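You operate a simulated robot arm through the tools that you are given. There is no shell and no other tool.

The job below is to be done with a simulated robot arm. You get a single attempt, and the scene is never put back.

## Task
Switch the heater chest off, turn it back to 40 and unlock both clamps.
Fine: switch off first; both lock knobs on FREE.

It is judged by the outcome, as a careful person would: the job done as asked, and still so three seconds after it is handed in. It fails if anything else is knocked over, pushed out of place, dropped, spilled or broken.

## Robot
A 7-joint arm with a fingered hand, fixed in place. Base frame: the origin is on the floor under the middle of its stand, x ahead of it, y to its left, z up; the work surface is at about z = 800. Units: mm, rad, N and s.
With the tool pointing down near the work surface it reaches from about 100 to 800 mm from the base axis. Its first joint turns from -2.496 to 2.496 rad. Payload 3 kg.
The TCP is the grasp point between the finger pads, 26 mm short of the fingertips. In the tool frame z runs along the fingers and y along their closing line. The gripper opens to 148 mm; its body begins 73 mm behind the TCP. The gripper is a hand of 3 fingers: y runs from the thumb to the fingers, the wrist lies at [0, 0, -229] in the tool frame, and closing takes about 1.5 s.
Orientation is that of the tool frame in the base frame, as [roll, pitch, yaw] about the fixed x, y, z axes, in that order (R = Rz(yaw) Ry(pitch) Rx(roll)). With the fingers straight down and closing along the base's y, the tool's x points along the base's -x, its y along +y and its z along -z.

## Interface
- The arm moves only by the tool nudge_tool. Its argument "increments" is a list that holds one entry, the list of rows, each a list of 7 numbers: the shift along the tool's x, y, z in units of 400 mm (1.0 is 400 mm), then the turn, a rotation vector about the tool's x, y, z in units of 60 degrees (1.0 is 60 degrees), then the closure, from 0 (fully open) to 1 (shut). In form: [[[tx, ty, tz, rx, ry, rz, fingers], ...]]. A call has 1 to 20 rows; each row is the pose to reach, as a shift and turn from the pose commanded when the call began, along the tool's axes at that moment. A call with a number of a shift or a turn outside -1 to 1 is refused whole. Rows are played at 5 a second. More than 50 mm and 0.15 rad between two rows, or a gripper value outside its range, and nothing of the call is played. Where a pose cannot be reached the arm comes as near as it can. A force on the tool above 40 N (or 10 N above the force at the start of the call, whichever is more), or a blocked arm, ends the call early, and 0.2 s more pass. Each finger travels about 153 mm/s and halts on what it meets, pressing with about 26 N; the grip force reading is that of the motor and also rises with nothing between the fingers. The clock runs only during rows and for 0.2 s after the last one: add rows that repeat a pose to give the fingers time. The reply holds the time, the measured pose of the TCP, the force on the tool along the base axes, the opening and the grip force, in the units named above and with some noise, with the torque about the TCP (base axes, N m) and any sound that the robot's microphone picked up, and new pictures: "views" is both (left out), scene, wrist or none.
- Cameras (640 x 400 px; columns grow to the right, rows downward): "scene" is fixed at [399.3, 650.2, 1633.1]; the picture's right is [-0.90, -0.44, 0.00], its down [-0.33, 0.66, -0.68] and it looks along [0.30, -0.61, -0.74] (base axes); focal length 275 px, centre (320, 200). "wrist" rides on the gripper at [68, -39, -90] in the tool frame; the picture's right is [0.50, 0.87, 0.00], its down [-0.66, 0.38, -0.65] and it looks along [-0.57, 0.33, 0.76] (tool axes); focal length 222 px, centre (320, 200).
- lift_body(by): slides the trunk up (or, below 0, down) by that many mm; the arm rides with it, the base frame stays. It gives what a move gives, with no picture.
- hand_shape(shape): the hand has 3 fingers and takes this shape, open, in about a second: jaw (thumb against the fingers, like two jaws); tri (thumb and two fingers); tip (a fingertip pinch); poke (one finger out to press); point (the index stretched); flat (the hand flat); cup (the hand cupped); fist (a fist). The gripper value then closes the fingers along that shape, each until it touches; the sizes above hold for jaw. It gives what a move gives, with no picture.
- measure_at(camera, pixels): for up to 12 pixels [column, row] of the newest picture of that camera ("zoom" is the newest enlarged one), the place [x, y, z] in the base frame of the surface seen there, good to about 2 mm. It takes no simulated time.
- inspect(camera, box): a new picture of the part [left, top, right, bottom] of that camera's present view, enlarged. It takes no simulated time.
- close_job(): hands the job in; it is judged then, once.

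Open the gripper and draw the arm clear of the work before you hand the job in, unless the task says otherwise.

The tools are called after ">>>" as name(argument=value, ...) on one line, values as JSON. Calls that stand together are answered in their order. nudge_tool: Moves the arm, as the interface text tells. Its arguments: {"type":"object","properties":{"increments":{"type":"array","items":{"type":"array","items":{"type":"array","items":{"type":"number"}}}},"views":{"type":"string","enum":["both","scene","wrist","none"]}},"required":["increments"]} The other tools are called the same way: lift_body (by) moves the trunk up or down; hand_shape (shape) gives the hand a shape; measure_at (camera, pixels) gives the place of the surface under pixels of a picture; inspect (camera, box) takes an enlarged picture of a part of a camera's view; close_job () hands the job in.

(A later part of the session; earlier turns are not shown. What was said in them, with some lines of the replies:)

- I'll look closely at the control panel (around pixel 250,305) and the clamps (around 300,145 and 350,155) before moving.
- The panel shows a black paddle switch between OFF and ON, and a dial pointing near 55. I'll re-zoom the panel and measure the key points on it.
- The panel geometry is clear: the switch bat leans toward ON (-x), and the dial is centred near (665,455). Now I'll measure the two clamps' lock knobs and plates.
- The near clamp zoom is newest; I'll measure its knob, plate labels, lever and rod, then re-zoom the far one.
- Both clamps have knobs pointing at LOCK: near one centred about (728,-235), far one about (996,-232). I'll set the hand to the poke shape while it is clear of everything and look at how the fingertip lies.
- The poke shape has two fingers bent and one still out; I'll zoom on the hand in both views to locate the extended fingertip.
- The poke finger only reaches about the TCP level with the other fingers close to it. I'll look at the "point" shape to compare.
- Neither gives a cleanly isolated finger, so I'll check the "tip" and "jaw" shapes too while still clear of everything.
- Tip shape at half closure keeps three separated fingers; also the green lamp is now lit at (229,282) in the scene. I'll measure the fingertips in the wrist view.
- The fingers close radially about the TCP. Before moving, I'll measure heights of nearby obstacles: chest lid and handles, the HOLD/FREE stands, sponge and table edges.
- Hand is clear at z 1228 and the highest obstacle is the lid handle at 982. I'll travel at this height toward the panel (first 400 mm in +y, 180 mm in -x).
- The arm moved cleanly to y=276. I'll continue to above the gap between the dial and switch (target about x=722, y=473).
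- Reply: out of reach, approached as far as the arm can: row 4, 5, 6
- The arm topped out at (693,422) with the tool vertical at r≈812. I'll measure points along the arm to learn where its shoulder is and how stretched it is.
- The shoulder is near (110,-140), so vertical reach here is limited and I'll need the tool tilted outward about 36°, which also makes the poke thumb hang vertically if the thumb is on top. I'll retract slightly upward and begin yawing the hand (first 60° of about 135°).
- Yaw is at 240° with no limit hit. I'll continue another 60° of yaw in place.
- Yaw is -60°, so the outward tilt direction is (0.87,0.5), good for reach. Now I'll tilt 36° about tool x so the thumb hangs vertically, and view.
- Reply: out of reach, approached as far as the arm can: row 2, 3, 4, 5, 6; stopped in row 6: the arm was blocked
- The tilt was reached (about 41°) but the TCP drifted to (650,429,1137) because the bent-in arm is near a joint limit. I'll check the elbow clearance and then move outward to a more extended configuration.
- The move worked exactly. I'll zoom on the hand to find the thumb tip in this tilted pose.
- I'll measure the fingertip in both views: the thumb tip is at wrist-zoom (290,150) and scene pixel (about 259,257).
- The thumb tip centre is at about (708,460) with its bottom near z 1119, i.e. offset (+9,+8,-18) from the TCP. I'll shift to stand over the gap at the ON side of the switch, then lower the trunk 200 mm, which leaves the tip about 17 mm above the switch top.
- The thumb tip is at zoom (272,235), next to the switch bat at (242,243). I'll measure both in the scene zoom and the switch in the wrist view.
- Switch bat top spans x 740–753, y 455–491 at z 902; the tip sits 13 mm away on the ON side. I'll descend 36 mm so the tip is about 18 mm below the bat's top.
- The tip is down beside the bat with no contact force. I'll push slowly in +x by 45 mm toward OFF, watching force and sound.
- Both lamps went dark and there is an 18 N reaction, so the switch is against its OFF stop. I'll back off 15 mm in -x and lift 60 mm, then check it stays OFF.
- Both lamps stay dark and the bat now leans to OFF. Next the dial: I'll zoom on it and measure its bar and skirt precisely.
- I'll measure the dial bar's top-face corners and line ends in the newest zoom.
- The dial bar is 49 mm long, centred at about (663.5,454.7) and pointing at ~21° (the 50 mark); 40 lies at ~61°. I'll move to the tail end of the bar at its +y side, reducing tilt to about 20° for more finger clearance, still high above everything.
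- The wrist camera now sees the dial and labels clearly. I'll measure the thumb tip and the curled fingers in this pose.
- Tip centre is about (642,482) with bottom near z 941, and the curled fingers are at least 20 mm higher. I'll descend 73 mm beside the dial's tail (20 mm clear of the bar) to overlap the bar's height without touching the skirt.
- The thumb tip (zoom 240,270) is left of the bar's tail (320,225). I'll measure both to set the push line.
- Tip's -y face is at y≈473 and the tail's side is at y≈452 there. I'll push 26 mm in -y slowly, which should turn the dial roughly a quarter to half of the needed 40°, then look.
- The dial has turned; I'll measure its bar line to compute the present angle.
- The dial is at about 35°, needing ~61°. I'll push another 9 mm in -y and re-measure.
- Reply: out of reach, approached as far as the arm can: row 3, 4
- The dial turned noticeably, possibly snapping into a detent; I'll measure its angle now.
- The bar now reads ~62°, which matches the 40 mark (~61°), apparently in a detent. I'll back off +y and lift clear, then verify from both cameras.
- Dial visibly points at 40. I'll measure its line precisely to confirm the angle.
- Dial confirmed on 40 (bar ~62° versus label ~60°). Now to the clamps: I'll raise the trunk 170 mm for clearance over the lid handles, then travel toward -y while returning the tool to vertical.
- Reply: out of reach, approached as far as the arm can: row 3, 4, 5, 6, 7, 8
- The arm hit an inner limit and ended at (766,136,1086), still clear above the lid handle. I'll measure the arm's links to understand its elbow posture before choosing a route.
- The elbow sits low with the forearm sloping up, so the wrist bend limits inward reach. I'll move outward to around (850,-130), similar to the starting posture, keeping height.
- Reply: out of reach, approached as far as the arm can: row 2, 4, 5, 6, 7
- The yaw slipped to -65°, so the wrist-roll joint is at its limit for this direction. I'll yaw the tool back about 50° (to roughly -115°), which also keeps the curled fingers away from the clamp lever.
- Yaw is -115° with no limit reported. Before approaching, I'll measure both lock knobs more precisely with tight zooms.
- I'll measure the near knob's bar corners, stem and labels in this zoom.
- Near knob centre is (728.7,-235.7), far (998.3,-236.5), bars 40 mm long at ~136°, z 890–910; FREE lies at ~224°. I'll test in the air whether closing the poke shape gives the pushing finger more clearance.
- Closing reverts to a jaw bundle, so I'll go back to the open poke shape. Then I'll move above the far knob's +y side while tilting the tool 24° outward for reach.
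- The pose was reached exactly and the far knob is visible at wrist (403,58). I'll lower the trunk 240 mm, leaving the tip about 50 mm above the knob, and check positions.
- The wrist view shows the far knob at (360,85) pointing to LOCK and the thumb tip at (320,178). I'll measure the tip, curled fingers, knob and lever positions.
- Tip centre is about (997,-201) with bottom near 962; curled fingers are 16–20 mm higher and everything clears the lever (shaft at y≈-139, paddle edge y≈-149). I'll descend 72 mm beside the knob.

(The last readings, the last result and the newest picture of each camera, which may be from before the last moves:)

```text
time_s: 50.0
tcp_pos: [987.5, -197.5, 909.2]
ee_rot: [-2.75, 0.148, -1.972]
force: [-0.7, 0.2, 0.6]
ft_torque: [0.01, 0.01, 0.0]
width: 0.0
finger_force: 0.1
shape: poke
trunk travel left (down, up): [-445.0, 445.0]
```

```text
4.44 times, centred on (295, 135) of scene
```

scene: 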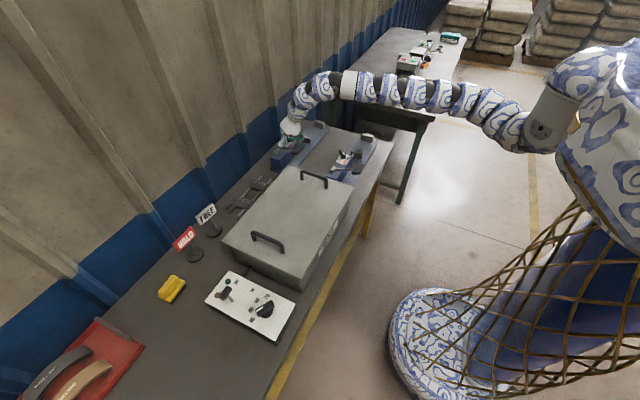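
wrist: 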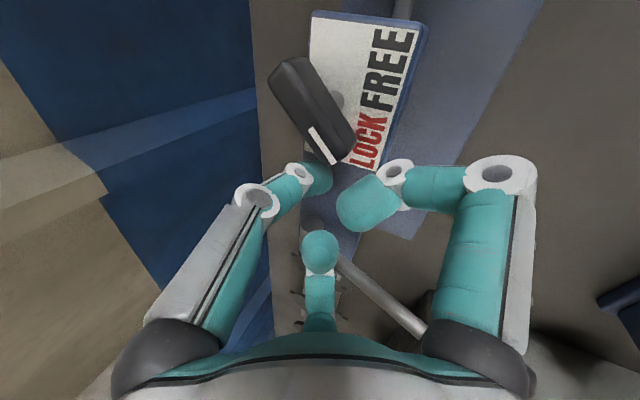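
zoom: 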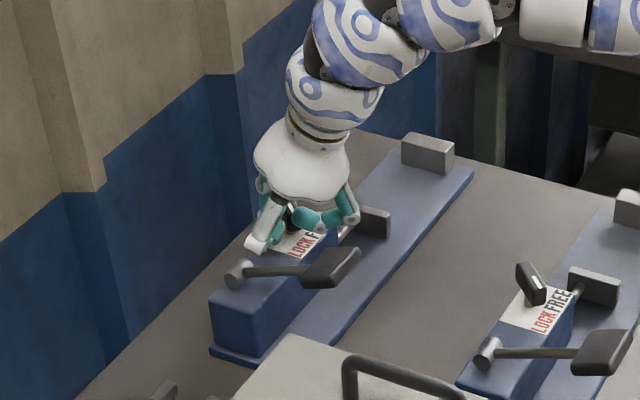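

The tip is beside the pointer end with no contact. I'll sweep the tip along the first half of the arc around the knob (toward -y then -x) and look.

>>> nudge_tool(increments=[[[0.0086, -0.0052, 0.0008, 0, 0, 0, 0], [0.0172, -0.0103, 0.0015, 0, 0, 0, 0], [0.0254, -0.015, 0.0021, 0, 0, 0, 0], [0.0335, -0.0197, 0.0027, 0, 0, 0, 0], [0.0398, -0.0137, -0.0007, 0, 0, 0, 0], [0.046, -0.0078, -0.0042, 0, 0, 0, 0], [0.0529, -0.0034, -0.0072, 0, 0, 0, 0], [0.0597, 0.001, -0.0101, 0, 0, 0, 0], [0.0597, 0.001, -0.0101, 0, 0, 0, 0]]], views="wrist")

>>> inspect(camera="wrist", box=[260, 0, 500, 200])

```text
time_s: 52.0
tcp_pos: [975.5, -218.5, 908.7]
ee_rot: [-2.751, 0.147, -1.973]
force: [-1.9, 1.6, 0.5]
ft_torque: [-0.01, -0.01, 0.03]
width: 0.1
finger_force: 0.0
shape: poke
trunk travel left (down, up): [-445.0, 445.0]
```

wrist: 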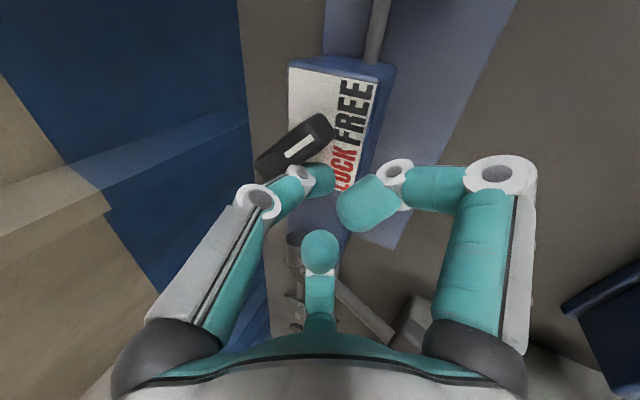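

```text
2.00 times, centred on (380, 100) of wrist
```

zoom: 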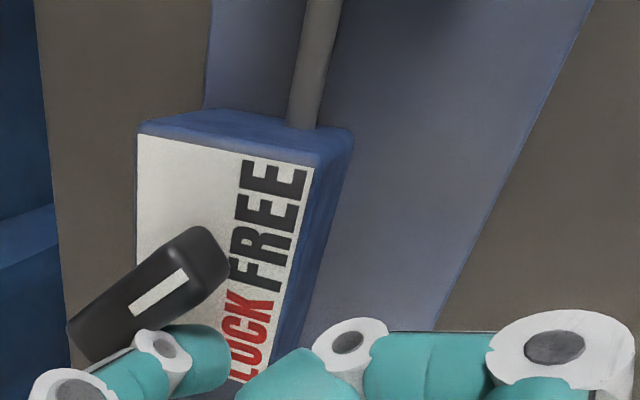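

The knob has swung past the middle; I'll measure its pointer line to see its angle.

>>> measure_at(camera="zoom", pixels=[[140, 308], [184, 275], [195, 235], [220, 265], [90, 320], [150, 285], [270, 215], [250, 330], [120, 300], [205, 250], [100, 335]])

```text
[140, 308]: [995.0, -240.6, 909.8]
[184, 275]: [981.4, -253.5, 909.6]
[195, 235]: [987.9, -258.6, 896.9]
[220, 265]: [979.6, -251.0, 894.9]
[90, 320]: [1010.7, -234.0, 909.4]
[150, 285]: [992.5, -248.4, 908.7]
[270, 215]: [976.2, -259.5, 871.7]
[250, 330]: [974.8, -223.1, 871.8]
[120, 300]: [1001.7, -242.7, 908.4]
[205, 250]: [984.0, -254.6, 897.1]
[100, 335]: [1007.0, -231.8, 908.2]
```

The far knob reads ~223.5°, on FREE (label at ~226°), the mirror of its LOCK angle. I'll ease off 5 mm in +y and lift straight up 75 mm, then verify.

>>> nudge_tool(increments=[[[-0.0114, 0.0052, -0.0003, 0, 0, 0, 0], [-0.0207, -0.0184, -0.0574, 0, 0, 0, 0], [-0.0299, -0.042, -0.1146, 0, 0, 0, 0], [-0.0392, -0.0656, -0.1717, 0, 0, 0, 0], [-0.0392, -0.0656, -0.1717, 0, 0, 0, 0]]], views="both")

>>> inspect(camera="wrist", box=[260, 0, 500, 200])

>>> inspect(camera="scene", box=[255, 100, 385, 195])

```text
time_s: 53.2
tcp_pos: [976.8, -215.3, 983.7]
ee_rot: [-2.75, 0.146, -1.972]
force: [0.5, 0.2, 0.3]
ft_torque: [-0.02, -0.01, 0.03]
width: 0.2
finger_force: 0.0
shape: poke
trunk travel left (down, up): [-445.0, 445.0]
```

scene: 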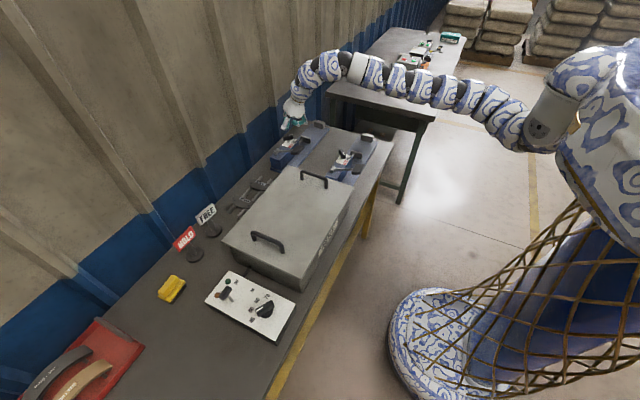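
wrist: 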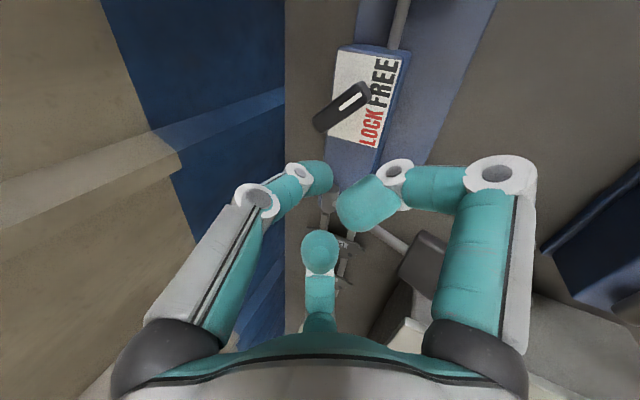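

```text
2.00 times, centred on (380, 100) of wrist
```

zoom: 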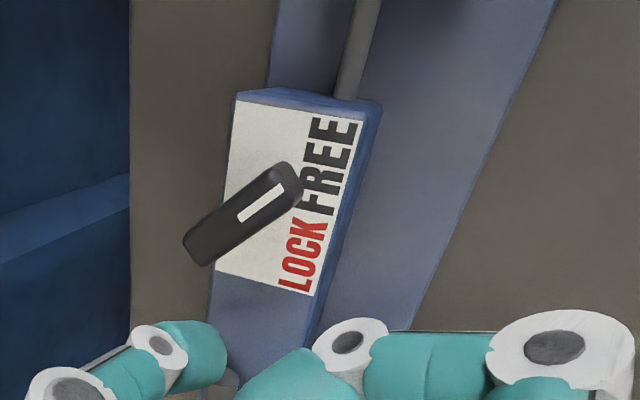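

```text
4.21 times, centred on (320, 148) of scene
```

zoom: 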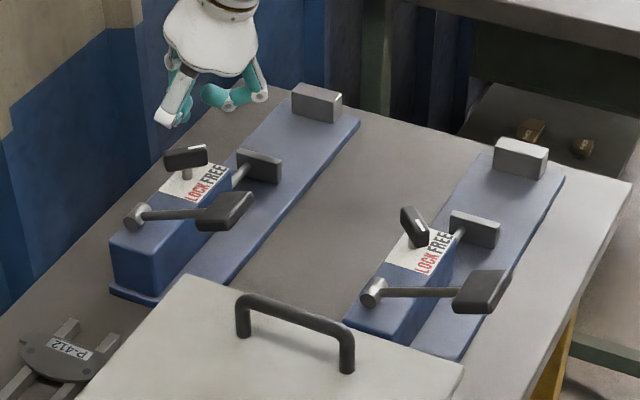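

The far knob points to FREE and its lever is undisturbed. Now I'll raise the trunk 110 mm and travel 257 mm back in -x to stand over the near knob's +y side with the same tilt.

>>> lift_body(by=110)

>>> nudge_tool(increments=[[[0.0353, 0.0915, -0.0435, 0, 0, 0, 0], [0.0706, 0.183, -0.0871, 0, 0, 0, 0], [0.1059, 0.2745, -0.1306, 0, 0, 0, 0], [0.1411, 0.366, -0.1741, 0, 0, 0, 0], [0.1764, 0.4575, -0.2177, 0, 0, 0, 0], [0.2117, 0.549, -0.2612, 0, 0, 0, 0], [0.2117, 0.549, -0.2612, 0, 0, 0, 0]]], views="both")

```text
time_s: 54.7
tcp_pos: [977.8, -216.1, 1095.1]
ee_rot: [-2.751, 0.147, -1.972]
force: [1.0, 0.4, -1.2]
ft_torque: [0.0, 0.01, -0.02]
width: 0.0
finger_force: 0.1
shape: poke
trunk travel left (down, up): [-555.0, 335.0]
```

```text
time_s: 56.3
tcp_pos: [852.0, -157.4, 1082.5]
ee_rot: [-2.749, 0.149, -1.975]
force: [-0.3, 0.2, -0.4]
ft_torque: [0.01, -0.01, -0.02]
width: 0.0
finger_force: 0.0
shape: poke
out of reach, approached as far as the arm can: row 3, 4, 5, 6, 7
trunk travel left (down, up): [-555.0, 335.0]
```

scene: 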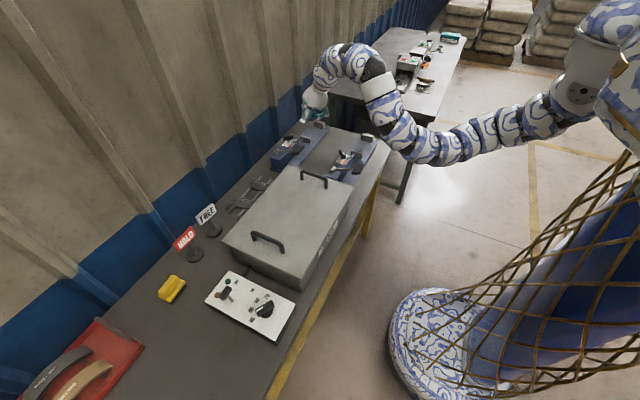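
wrist: 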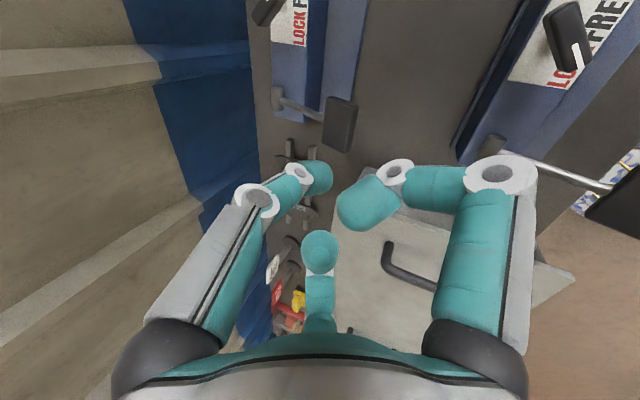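

The elbow-down posture limits coming inward at this shoulder height. I'll raise the trunk 250 mm and then lower the hand with the arm itself, so the forearm slopes down and the wrist has room.

>>> lift_body(by=250)

>>> nudge_tool(increments=[[[0.0134, 0.034, 0.0823, 0, 0, 0, 0], [0.0267, 0.068, 0.1645, 0, 0, 0, 0], [0.0401, 0.102, 0.2468, 0, 0, 0, 0], [0.0535, 0.136, 0.329, 0, 0, 0, 0], [0.0535, 0.136, 0.329, 0, 0, 0, 0]]], views="scene")

```text
time_s: 58.8
tcp_pos: [850.4, -156.8, 1333.6]
ee_rot: [-2.751, 0.148, -1.974]
force: [-0.2, 0.4, -0.2]
ft_torque: [0.0, 0.0, -0.03]
width: 0.0
finger_force: 0.0
shape: poke
trunk travel left (down, up): [-805.0, 85.0]
```

```text
time_s: 60.0
tcp_pos: [853.5, -154.5, 1188.1]
ee_rot: [-2.752, 0.146, -1.977]
force: [0.4, 0.2, -0.1]
ft_torque: [0.01, -0.02, 0.0]
width: 0.0
finger_force: 0.1
shape: poke
out of reach, approached as far as the arm can: row 2
trunk travel left (down, up): [-805.0, 85.0]
```

scene: 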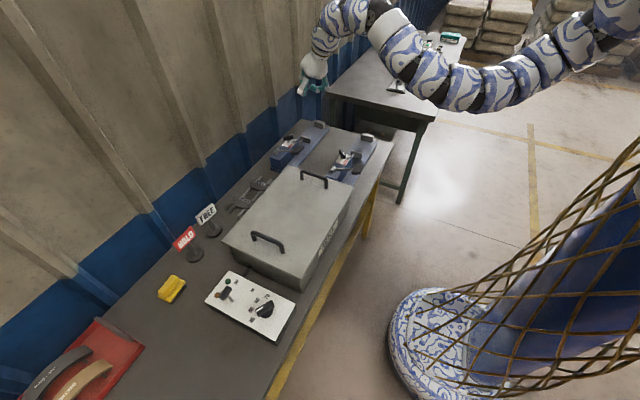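

That worked, with the hand at z 1188. I'll continue inward and down toward (720,-199,1040), above the near knob's +y side.

>>> nudge_tool(increments=[[[0.0473, 0.0616, 0.0343, 0, 0, 0, 0], [0.0945, 0.1233, 0.0687, 0, 0, 0, 0], [0.1418, 0.1849, 0.103, 0, 0, 0, 0], [0.189, 0.2465, 0.1373, 0, 0, 0, 0], [0.2363, 0.3082, 0.1717, 0, 0, 0, 0], [0.2835, 0.3698, 0.206, 0, 0, 0, 0], [0.2835, 0.3698, 0.206, 0, 0, 0, 0]]], views="both")

```text
time_s: 61.6
tcp_pos: [716.6, -200.8, 1042.9]
ee_rot: [-2.749, 0.147, -1.973]
force: [0.0, -0.5, 0.6]
ft_torque: [0.0, 0.03, 0.01]
width: 0.0
finger_force: 0.1
shape: poke
out of reach, approached as far as the arm can: row 1, 2, 3
trunk travel left (down, up): [-805.0, 85.0]
```

scene: 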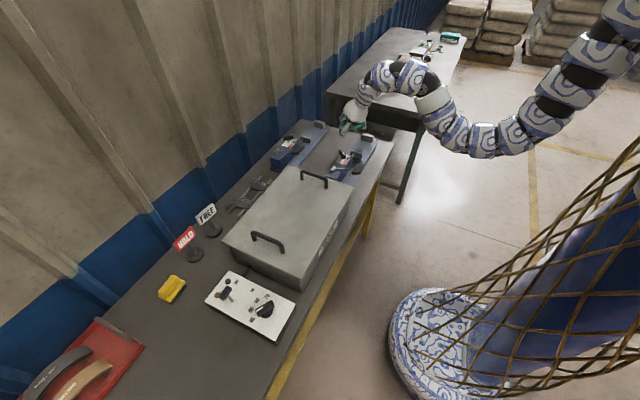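
wrist: 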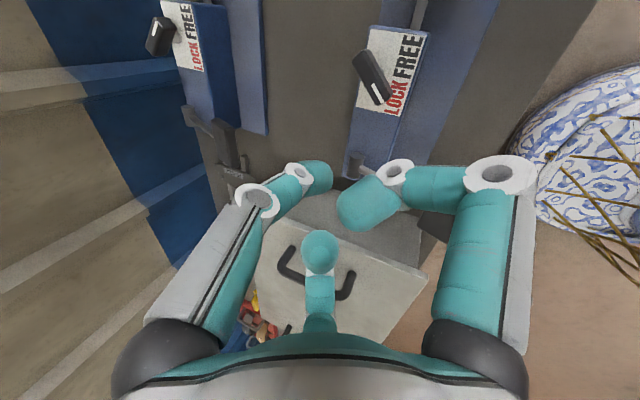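

Reached (717,-201,1043) with the near knob visible at wrist (370,80). I'll check the elbow's clearance from the bench before lowering by trunk.

>>> measure_at(camera="scene", pixels=[[480, 150], [450, 135], [520, 140], [430, 105], [400, 80], [375, 90], [355, 120], [550, 110], [365, 78], [495, 155]])

>>> measure_at(camera="wrist", pixels=[[325, 185], [318, 168], [330, 175], [360, 205], [320, 248], [395, 170], [495, 172], [358, 55], [385, 100], [388, 145], [372, 75], [410, 45]])

```text
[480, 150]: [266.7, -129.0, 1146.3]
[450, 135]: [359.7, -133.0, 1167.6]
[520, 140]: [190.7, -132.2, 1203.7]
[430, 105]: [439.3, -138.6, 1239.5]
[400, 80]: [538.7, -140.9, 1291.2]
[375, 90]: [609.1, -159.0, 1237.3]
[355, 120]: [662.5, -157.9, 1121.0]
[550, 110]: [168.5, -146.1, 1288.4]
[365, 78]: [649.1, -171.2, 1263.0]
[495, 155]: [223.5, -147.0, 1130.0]
```

```text
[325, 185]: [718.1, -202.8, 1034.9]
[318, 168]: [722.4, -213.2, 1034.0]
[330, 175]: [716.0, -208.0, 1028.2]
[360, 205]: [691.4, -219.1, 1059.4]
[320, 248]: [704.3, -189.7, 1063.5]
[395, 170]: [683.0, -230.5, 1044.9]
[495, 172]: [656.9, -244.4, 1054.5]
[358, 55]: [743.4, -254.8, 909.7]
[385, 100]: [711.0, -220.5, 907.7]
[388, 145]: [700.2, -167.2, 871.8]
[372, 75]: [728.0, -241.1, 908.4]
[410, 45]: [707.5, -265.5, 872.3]
```

Elbow is far from the bench (x≈250), so lowering by trunk is safe. I'll shift the tip 4 mm in +y for margin and lower the trunk 100 mm, then check.

>>> nudge_tool(increments=[[[-0.011, 0, 0.0018, 0, 0, 0, 0], [-0.011, 0, 0.0018, 0, 0, 0, 0]]], views="none")

>>> lift_body(by=-100)

>>> nudge_tool(increments=[[[0, 0, 0, 0, 0, 0, 0]]], views="both")

>>> inspect(camera="scene", box=[310, 90, 400, 200])

```text
time_s: 62.2
tcp_pos: [718.1, -196.0, 1041.0]
ee_rot: [-2.749, 0.147, -1.974]
force: [0.0, -0.3, 0.0]
ft_torque: [0.05, -0.02, 0.03]
width: 0.0
finger_force: 0.0
shape: poke
trunk travel left (down, up): [-805.0, 85.0]
```

```text
time_s: 63.6
tcp_pos: [717.5, -197.1, 941.8]
ee_rot: [-2.751, 0.148, -1.974]
force: [0.1, -0.5, 0.3]
ft_torque: [-0.01, 0.05, -0.01]
width: 0.0
finger_force: 0.1
shape: poke
trunk travel left (down, up): [-705.0, 185.0]
```

```text
time_s: 64.0
tcp_pos: [717.6, -196.1, 941.7]
ee_rot: [-2.751, 0.15, -1.973]
force: [0.0, -0.5, 0.0]
ft_torque: [0.02, -0.02, -0.02]
width: 0.0
finger_force: 0.1
shape: poke
trunk travel left (down, up): [-705.0, 185.0]
```

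scene: 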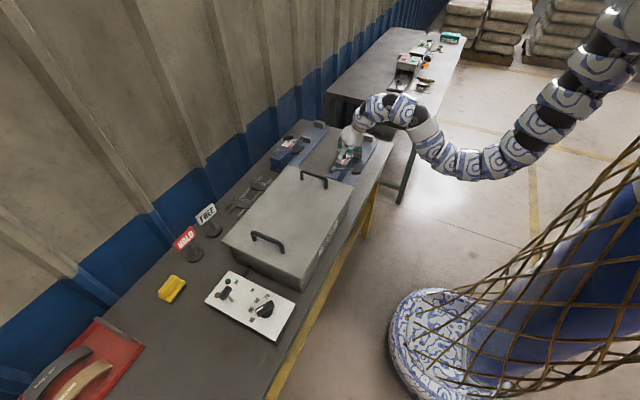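
wrist: 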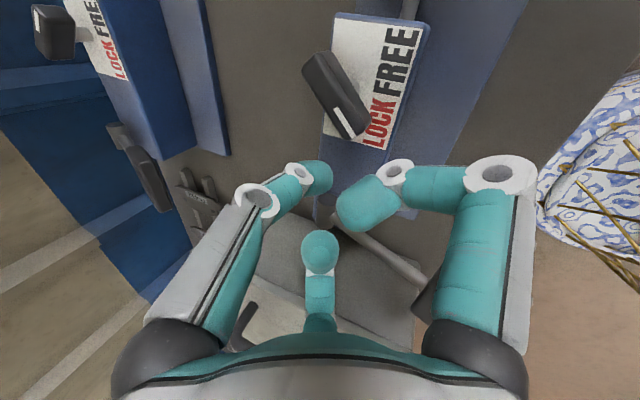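

```text
3.64 times, centred on (355, 145) of scene
```

zoom: 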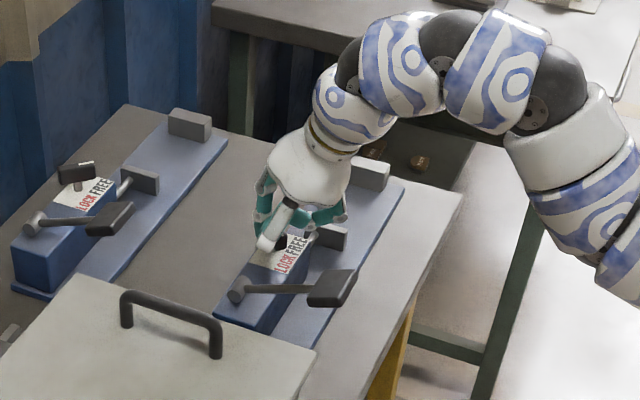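

The geometry matches the far knob's start pose (TCP 11 mm in -x, 39 mm in +y of the knob centre). I'll lower the final 33 mm and view.

>>> lift_body(by=-33)

>>> nudge_tool(increments=[[[0, 0, 0, 0, 0, 0, 0]]], views="wrist")

>>> inspect(camera="scene", box=[320, 110, 390, 200])

```text
time_s: 64.8
tcp_pos: [718.2, -196.2, 909.1]
ee_rot: [-2.751, 0.147, -1.974]
force: [-0.4, -0.1, -0.1]
ft_torque: [-0.01, -0.02, 0.02]
width: 0.1
finger_force: 0.0
shape: poke
trunk travel left (down, up): [-672.0, 218.0]
```

```text
time_s: 65.2
tcp_pos: [717.8, -196.2, 909.5]
ee_rot: [-2.75, 0.147, -1.973]
force: [-0.2, 0.1, 0.1]
ft_torque: [0.01, -0.04, 0.01]
width: 0.0
finger_force: 0.1
shape: poke
trunk travel left (down, up): [-672.0, 218.0]
```

wrist: 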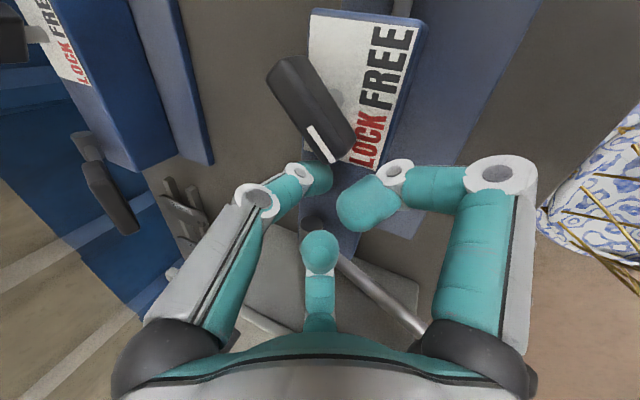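

```text
4.44 times, centred on (355, 155) of scene
```

zoom: 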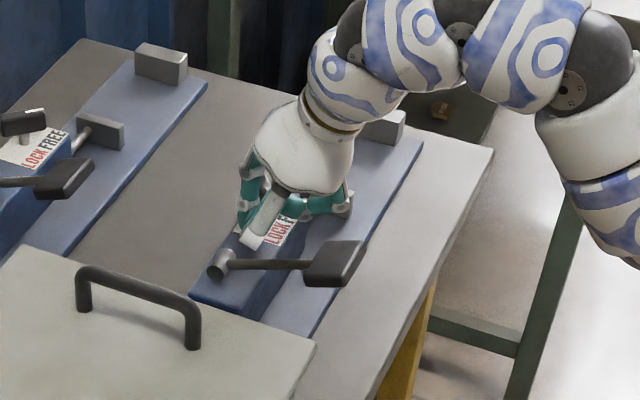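

The view matches the far knob's start view and there is no contact. I'll run the same arc sweep on the near knob.

>>> nudge_tool(increments=[[[0.0086, -0.0052, 0.0008, 0, 0, 0, 0], [0.0172, -0.0103, 0.0015, 0, 0, 0, 0], [0.0254, -0.015, 0.0021, 0, 0, 0, 0], [0.0335, -0.0197, 0.0027, 0, 0, 0, 0], [0.0398, -0.0137, -0.0007, 0, 0, 0, 0], [0.046, -0.0078, -0.0042, 0, 0, 0, 0], [0.0529, -0.0034, -0.0072, 0, 0, 0, 0], [0.0597, 0.001, -0.0101, 0, 0, 0, 0], [0.0597, 0.001, -0.0101, 0, 0, 0, 0]]], views="wrist")

>>> inspect(camera="wrist", box=[240, 0, 480, 200])

```text
time_s: 67.2
tcp_pos: [706.4, -217.7, 908.0]
ee_rot: [-2.753, 0.148, -1.974]
force: [-0.3, 1.2, 0.1]
ft_torque: [0.01, 0.01, -0.02]
width: 0.2
finger_force: 0.0
shape: poke
trunk travel left (down, up): [-672.0, 218.0]
```

wrist: 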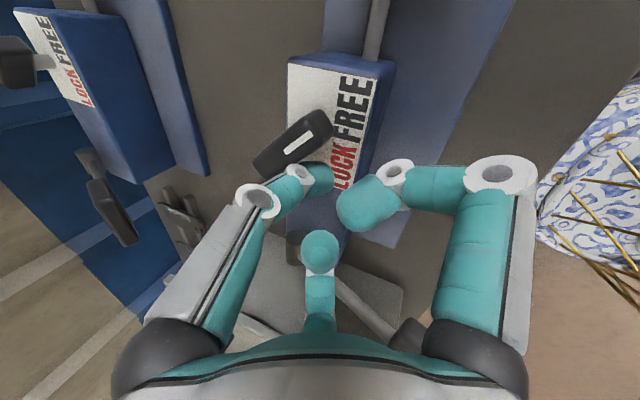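

```text
2.00 times, centred on (360, 100) of wrist
```

zoom: 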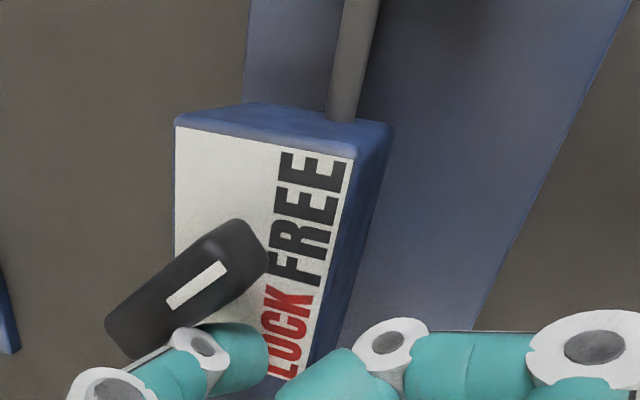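

The near knob has also swung over; I'll measure its pointer line to confirm the angle.

>>> measure_at(camera="zoom", pixels=[[172, 302], [222, 268], [235, 235], [255, 265], [125, 318], [310, 210], [290, 320], [160, 290], [195, 300]])

```text
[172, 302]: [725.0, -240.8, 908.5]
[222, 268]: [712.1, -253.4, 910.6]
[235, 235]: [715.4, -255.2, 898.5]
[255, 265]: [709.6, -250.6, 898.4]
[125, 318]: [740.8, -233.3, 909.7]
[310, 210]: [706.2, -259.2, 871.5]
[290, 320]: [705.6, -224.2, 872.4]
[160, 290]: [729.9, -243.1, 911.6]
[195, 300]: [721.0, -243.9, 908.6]
```

Pointer line is at ~224°, on FREE. I'll ease off 5 mm in +y and raise straight up with the trunk by 150 mm, then verify everything.

>>> nudge_tool(increments=[[[-0.0057, 0.0026, -0.0002, 0, 0, 0, 0], [-0.0114, 0.0052, -0.0003, 0, 0, 0, 0]]], views="none")

>>> lift_body(by=200)

>>> nudge_tool(increments=[[[0, 0, 0, 0, 0, 0, 0]]], views="both")

>>> inspect(camera="scene", box=[255, 110, 385, 195])

>>> inspect(camera="scene", box=[195, 260, 307, 350])

```text
time_s: 67.8
tcp_pos: [706.2, -213.9, 909.1]
ee_rot: [-2.749, 0.148, -1.974]
force: [-0.4, -0.5, 0.1]
ft_torque: [0.01, -0.05, 0.04]
width: 0.0
finger_force: 0.0
shape: poke
trunk travel left (down, up): [-672.0, 218.0]
```

```text
time_s: 69.9
tcp_pos: [707.0, -213.3, 1110.9]
ee_rot: [-2.75, 0.147, -1.975]
force: [-0.1, -0.2, 0.3]
ft_torque: [0.03, 0.0, 0.0]
width: 0.0
finger_force: 0.1
shape: poke
trunk travel left (down, up): [-872.0, 18.0]
```

```text
time_s: 70.3
tcp_pos: [705.6, -212.6, 1109.3]
ee_rot: [-2.75, 0.148, -1.974]
force: [-0.1, -0.1, 0.0]
ft_torque: [0.02, -0.01, -0.02]
width: 0.0
finger_force: 0.1
shape: poke
trunk travel left (down, up): [-872.0, 18.0]
```

scene: 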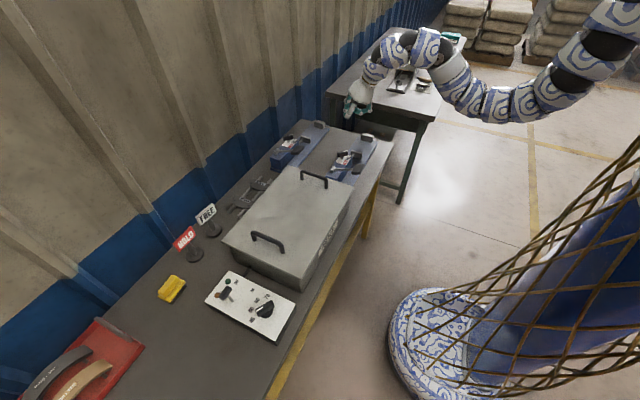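
wrist: 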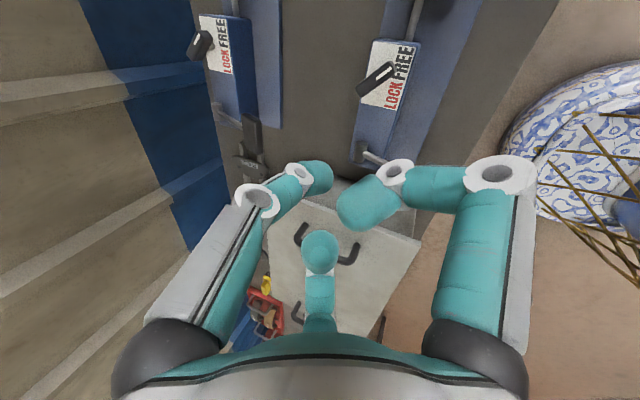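

```text
4.71 times, centred on (320, 152) of scene
```

zoom: 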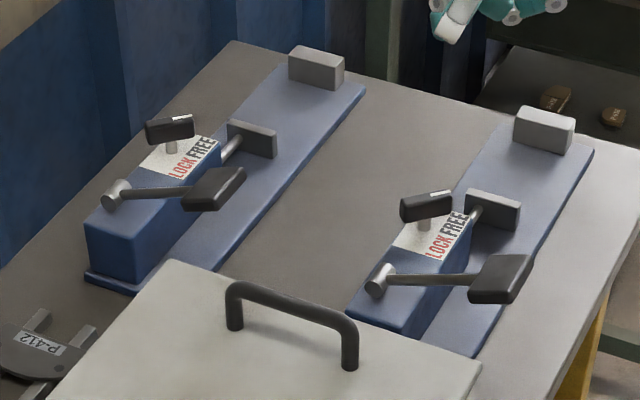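

```text
4.44 times, centred on (251, 305) of scene
```

zoom: 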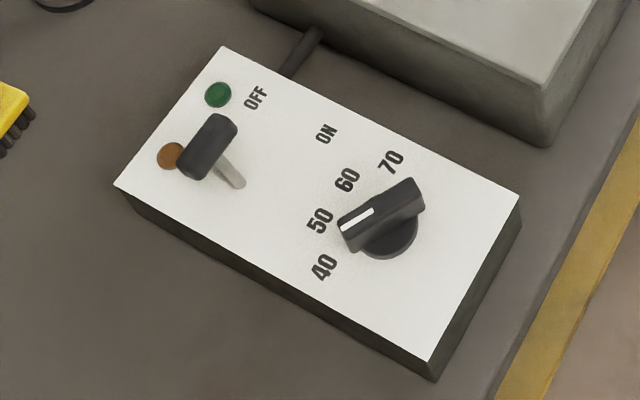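

Both knobs show FREE, the switch is OFF and lamps dark. I'll re-measure the dial's line from the scene zoom to double-check it is squarely on 40.

>>> measure_at(camera="zoom", pixels=[[346, 226], [371, 211], [342, 218], [350, 240], [408, 182], [420, 200], [380, 205], [324, 267], [320, 220], [347, 180], [390, 162], [210, 140]])

```text
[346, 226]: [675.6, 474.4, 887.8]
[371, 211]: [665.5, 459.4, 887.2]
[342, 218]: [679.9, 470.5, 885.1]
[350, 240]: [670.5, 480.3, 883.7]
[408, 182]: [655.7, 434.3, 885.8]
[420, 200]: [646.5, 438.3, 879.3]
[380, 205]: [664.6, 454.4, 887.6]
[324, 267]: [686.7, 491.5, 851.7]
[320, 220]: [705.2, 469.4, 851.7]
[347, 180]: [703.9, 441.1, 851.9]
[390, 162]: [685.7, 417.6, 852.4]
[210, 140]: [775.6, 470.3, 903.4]
```

Averaged over both cameras the dial sits at ~60°, exactly the 40 mark. Now I'll draw the arm up and away from the clamps, then open the hand.

>>> nudge_tool(increments=[[[-0.0068, -0.093, -0.0425, 0, 0, 0, 0], [-0.0135, -0.186, -0.085, 0, 0, 0, 0], [-0.0203, -0.279, -0.1275, 0, 0, 0, 0], [-0.027, -0.372, -0.17, 0, 0, 0, 0], [-0.027, -0.372, -0.17, 0, 0, 0, 0]]], views="none")

>>> hand_shape(shape="jaw")

>>> nudge_tool(increments=[[[0, 0, 0, 0, 0, 0, 0], [0, 0, 0, 0, 0, 0, 0], [0, 0, 0, 0, 0, 0, 0], [0, 0, 0, 0, 0, 0, 0], [0, 0, 0, 0, 0, 0, 0]]], views="both")

>>> inspect(camera="scene", box=[195, 110, 385, 350])

```text
time_s: 71.5
tcp_pos: [805.8, -265.5, 1229.8]
ee_rot: [-2.75, 0.148, -1.974]
force: [-0.5, -0.2, 0.4]
ft_torque: [0.0, 0.01, -0.02]
width: 0.0
finger_force: 0.0
shape: poke
trunk travel left (down, up): [-872.0, 18.0]
```

```text
time_s: 72.4
tcp_pos: [805.0, -266.1, 1228.4]
ee_rot: [-2.75, 0.148, -1.974]
force: [0.0, 0.2, 0.8]
ft_torque: [-0.02, 0.02, -0.01]
width: 147.6
finger_force: 0.0
shape: jaw
trunk travel left (down, up): [-872.0, 18.0]
```

```text
time_s: 73.6
tcp_pos: [806.1, -265.3, 1229.6]
ee_rot: [-2.751, 0.148, -1.974]
force: [0.5, -0.2, -0.9]
ft_torque: [-0.03, -0.01, 0.01]
width: 147.9
finger_force: 0.0
shape: jaw
trunk travel left (down, up): [-872.0, 18.0]
```

scene: 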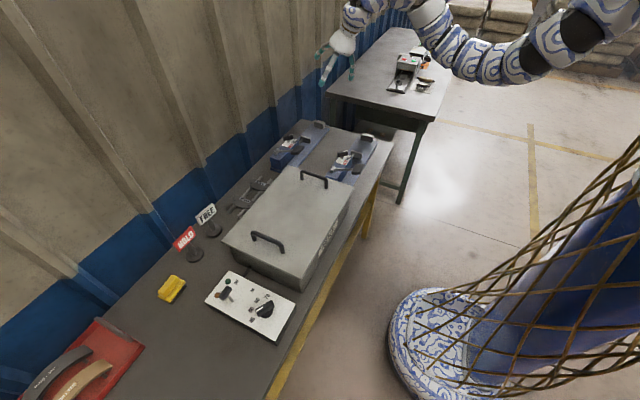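
wrist: 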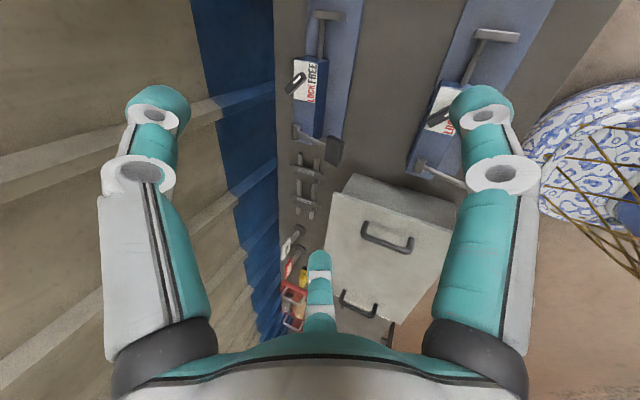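

```text
1.67 times, centred on (290, 230) of scene
```

zoom: 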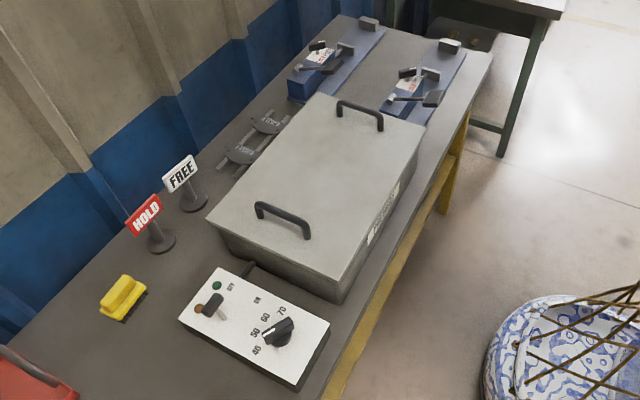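

The final views show the switch at OFF with both lamps dark, the dial on 40 and both lock knobs on FREE. The levers, stands and lid are undisturbed, the hand is open and the arm is clear. I'm handing the job in.

>>> close_job()

```text
The job is handed in.
```

The heater chest is off, its dial is back at 40, and both clamps are unlocked. I switched it off first, as you asked, and the job is handed in.

- **Switch:** it rests at OFF and both panel lamps stayed dark after I let go.
- **Dial:** the pointer measures about 60°, which lines up with the 40 mark.
- **Lock knobs:** both now point at FREE, measuring about 224° each, with the FREE labels at roughly 224–226°.

The levers, the two stands, the sponge and the lid look undisturbed in the last pictures. The hand is open and the arm is held well above the bench.
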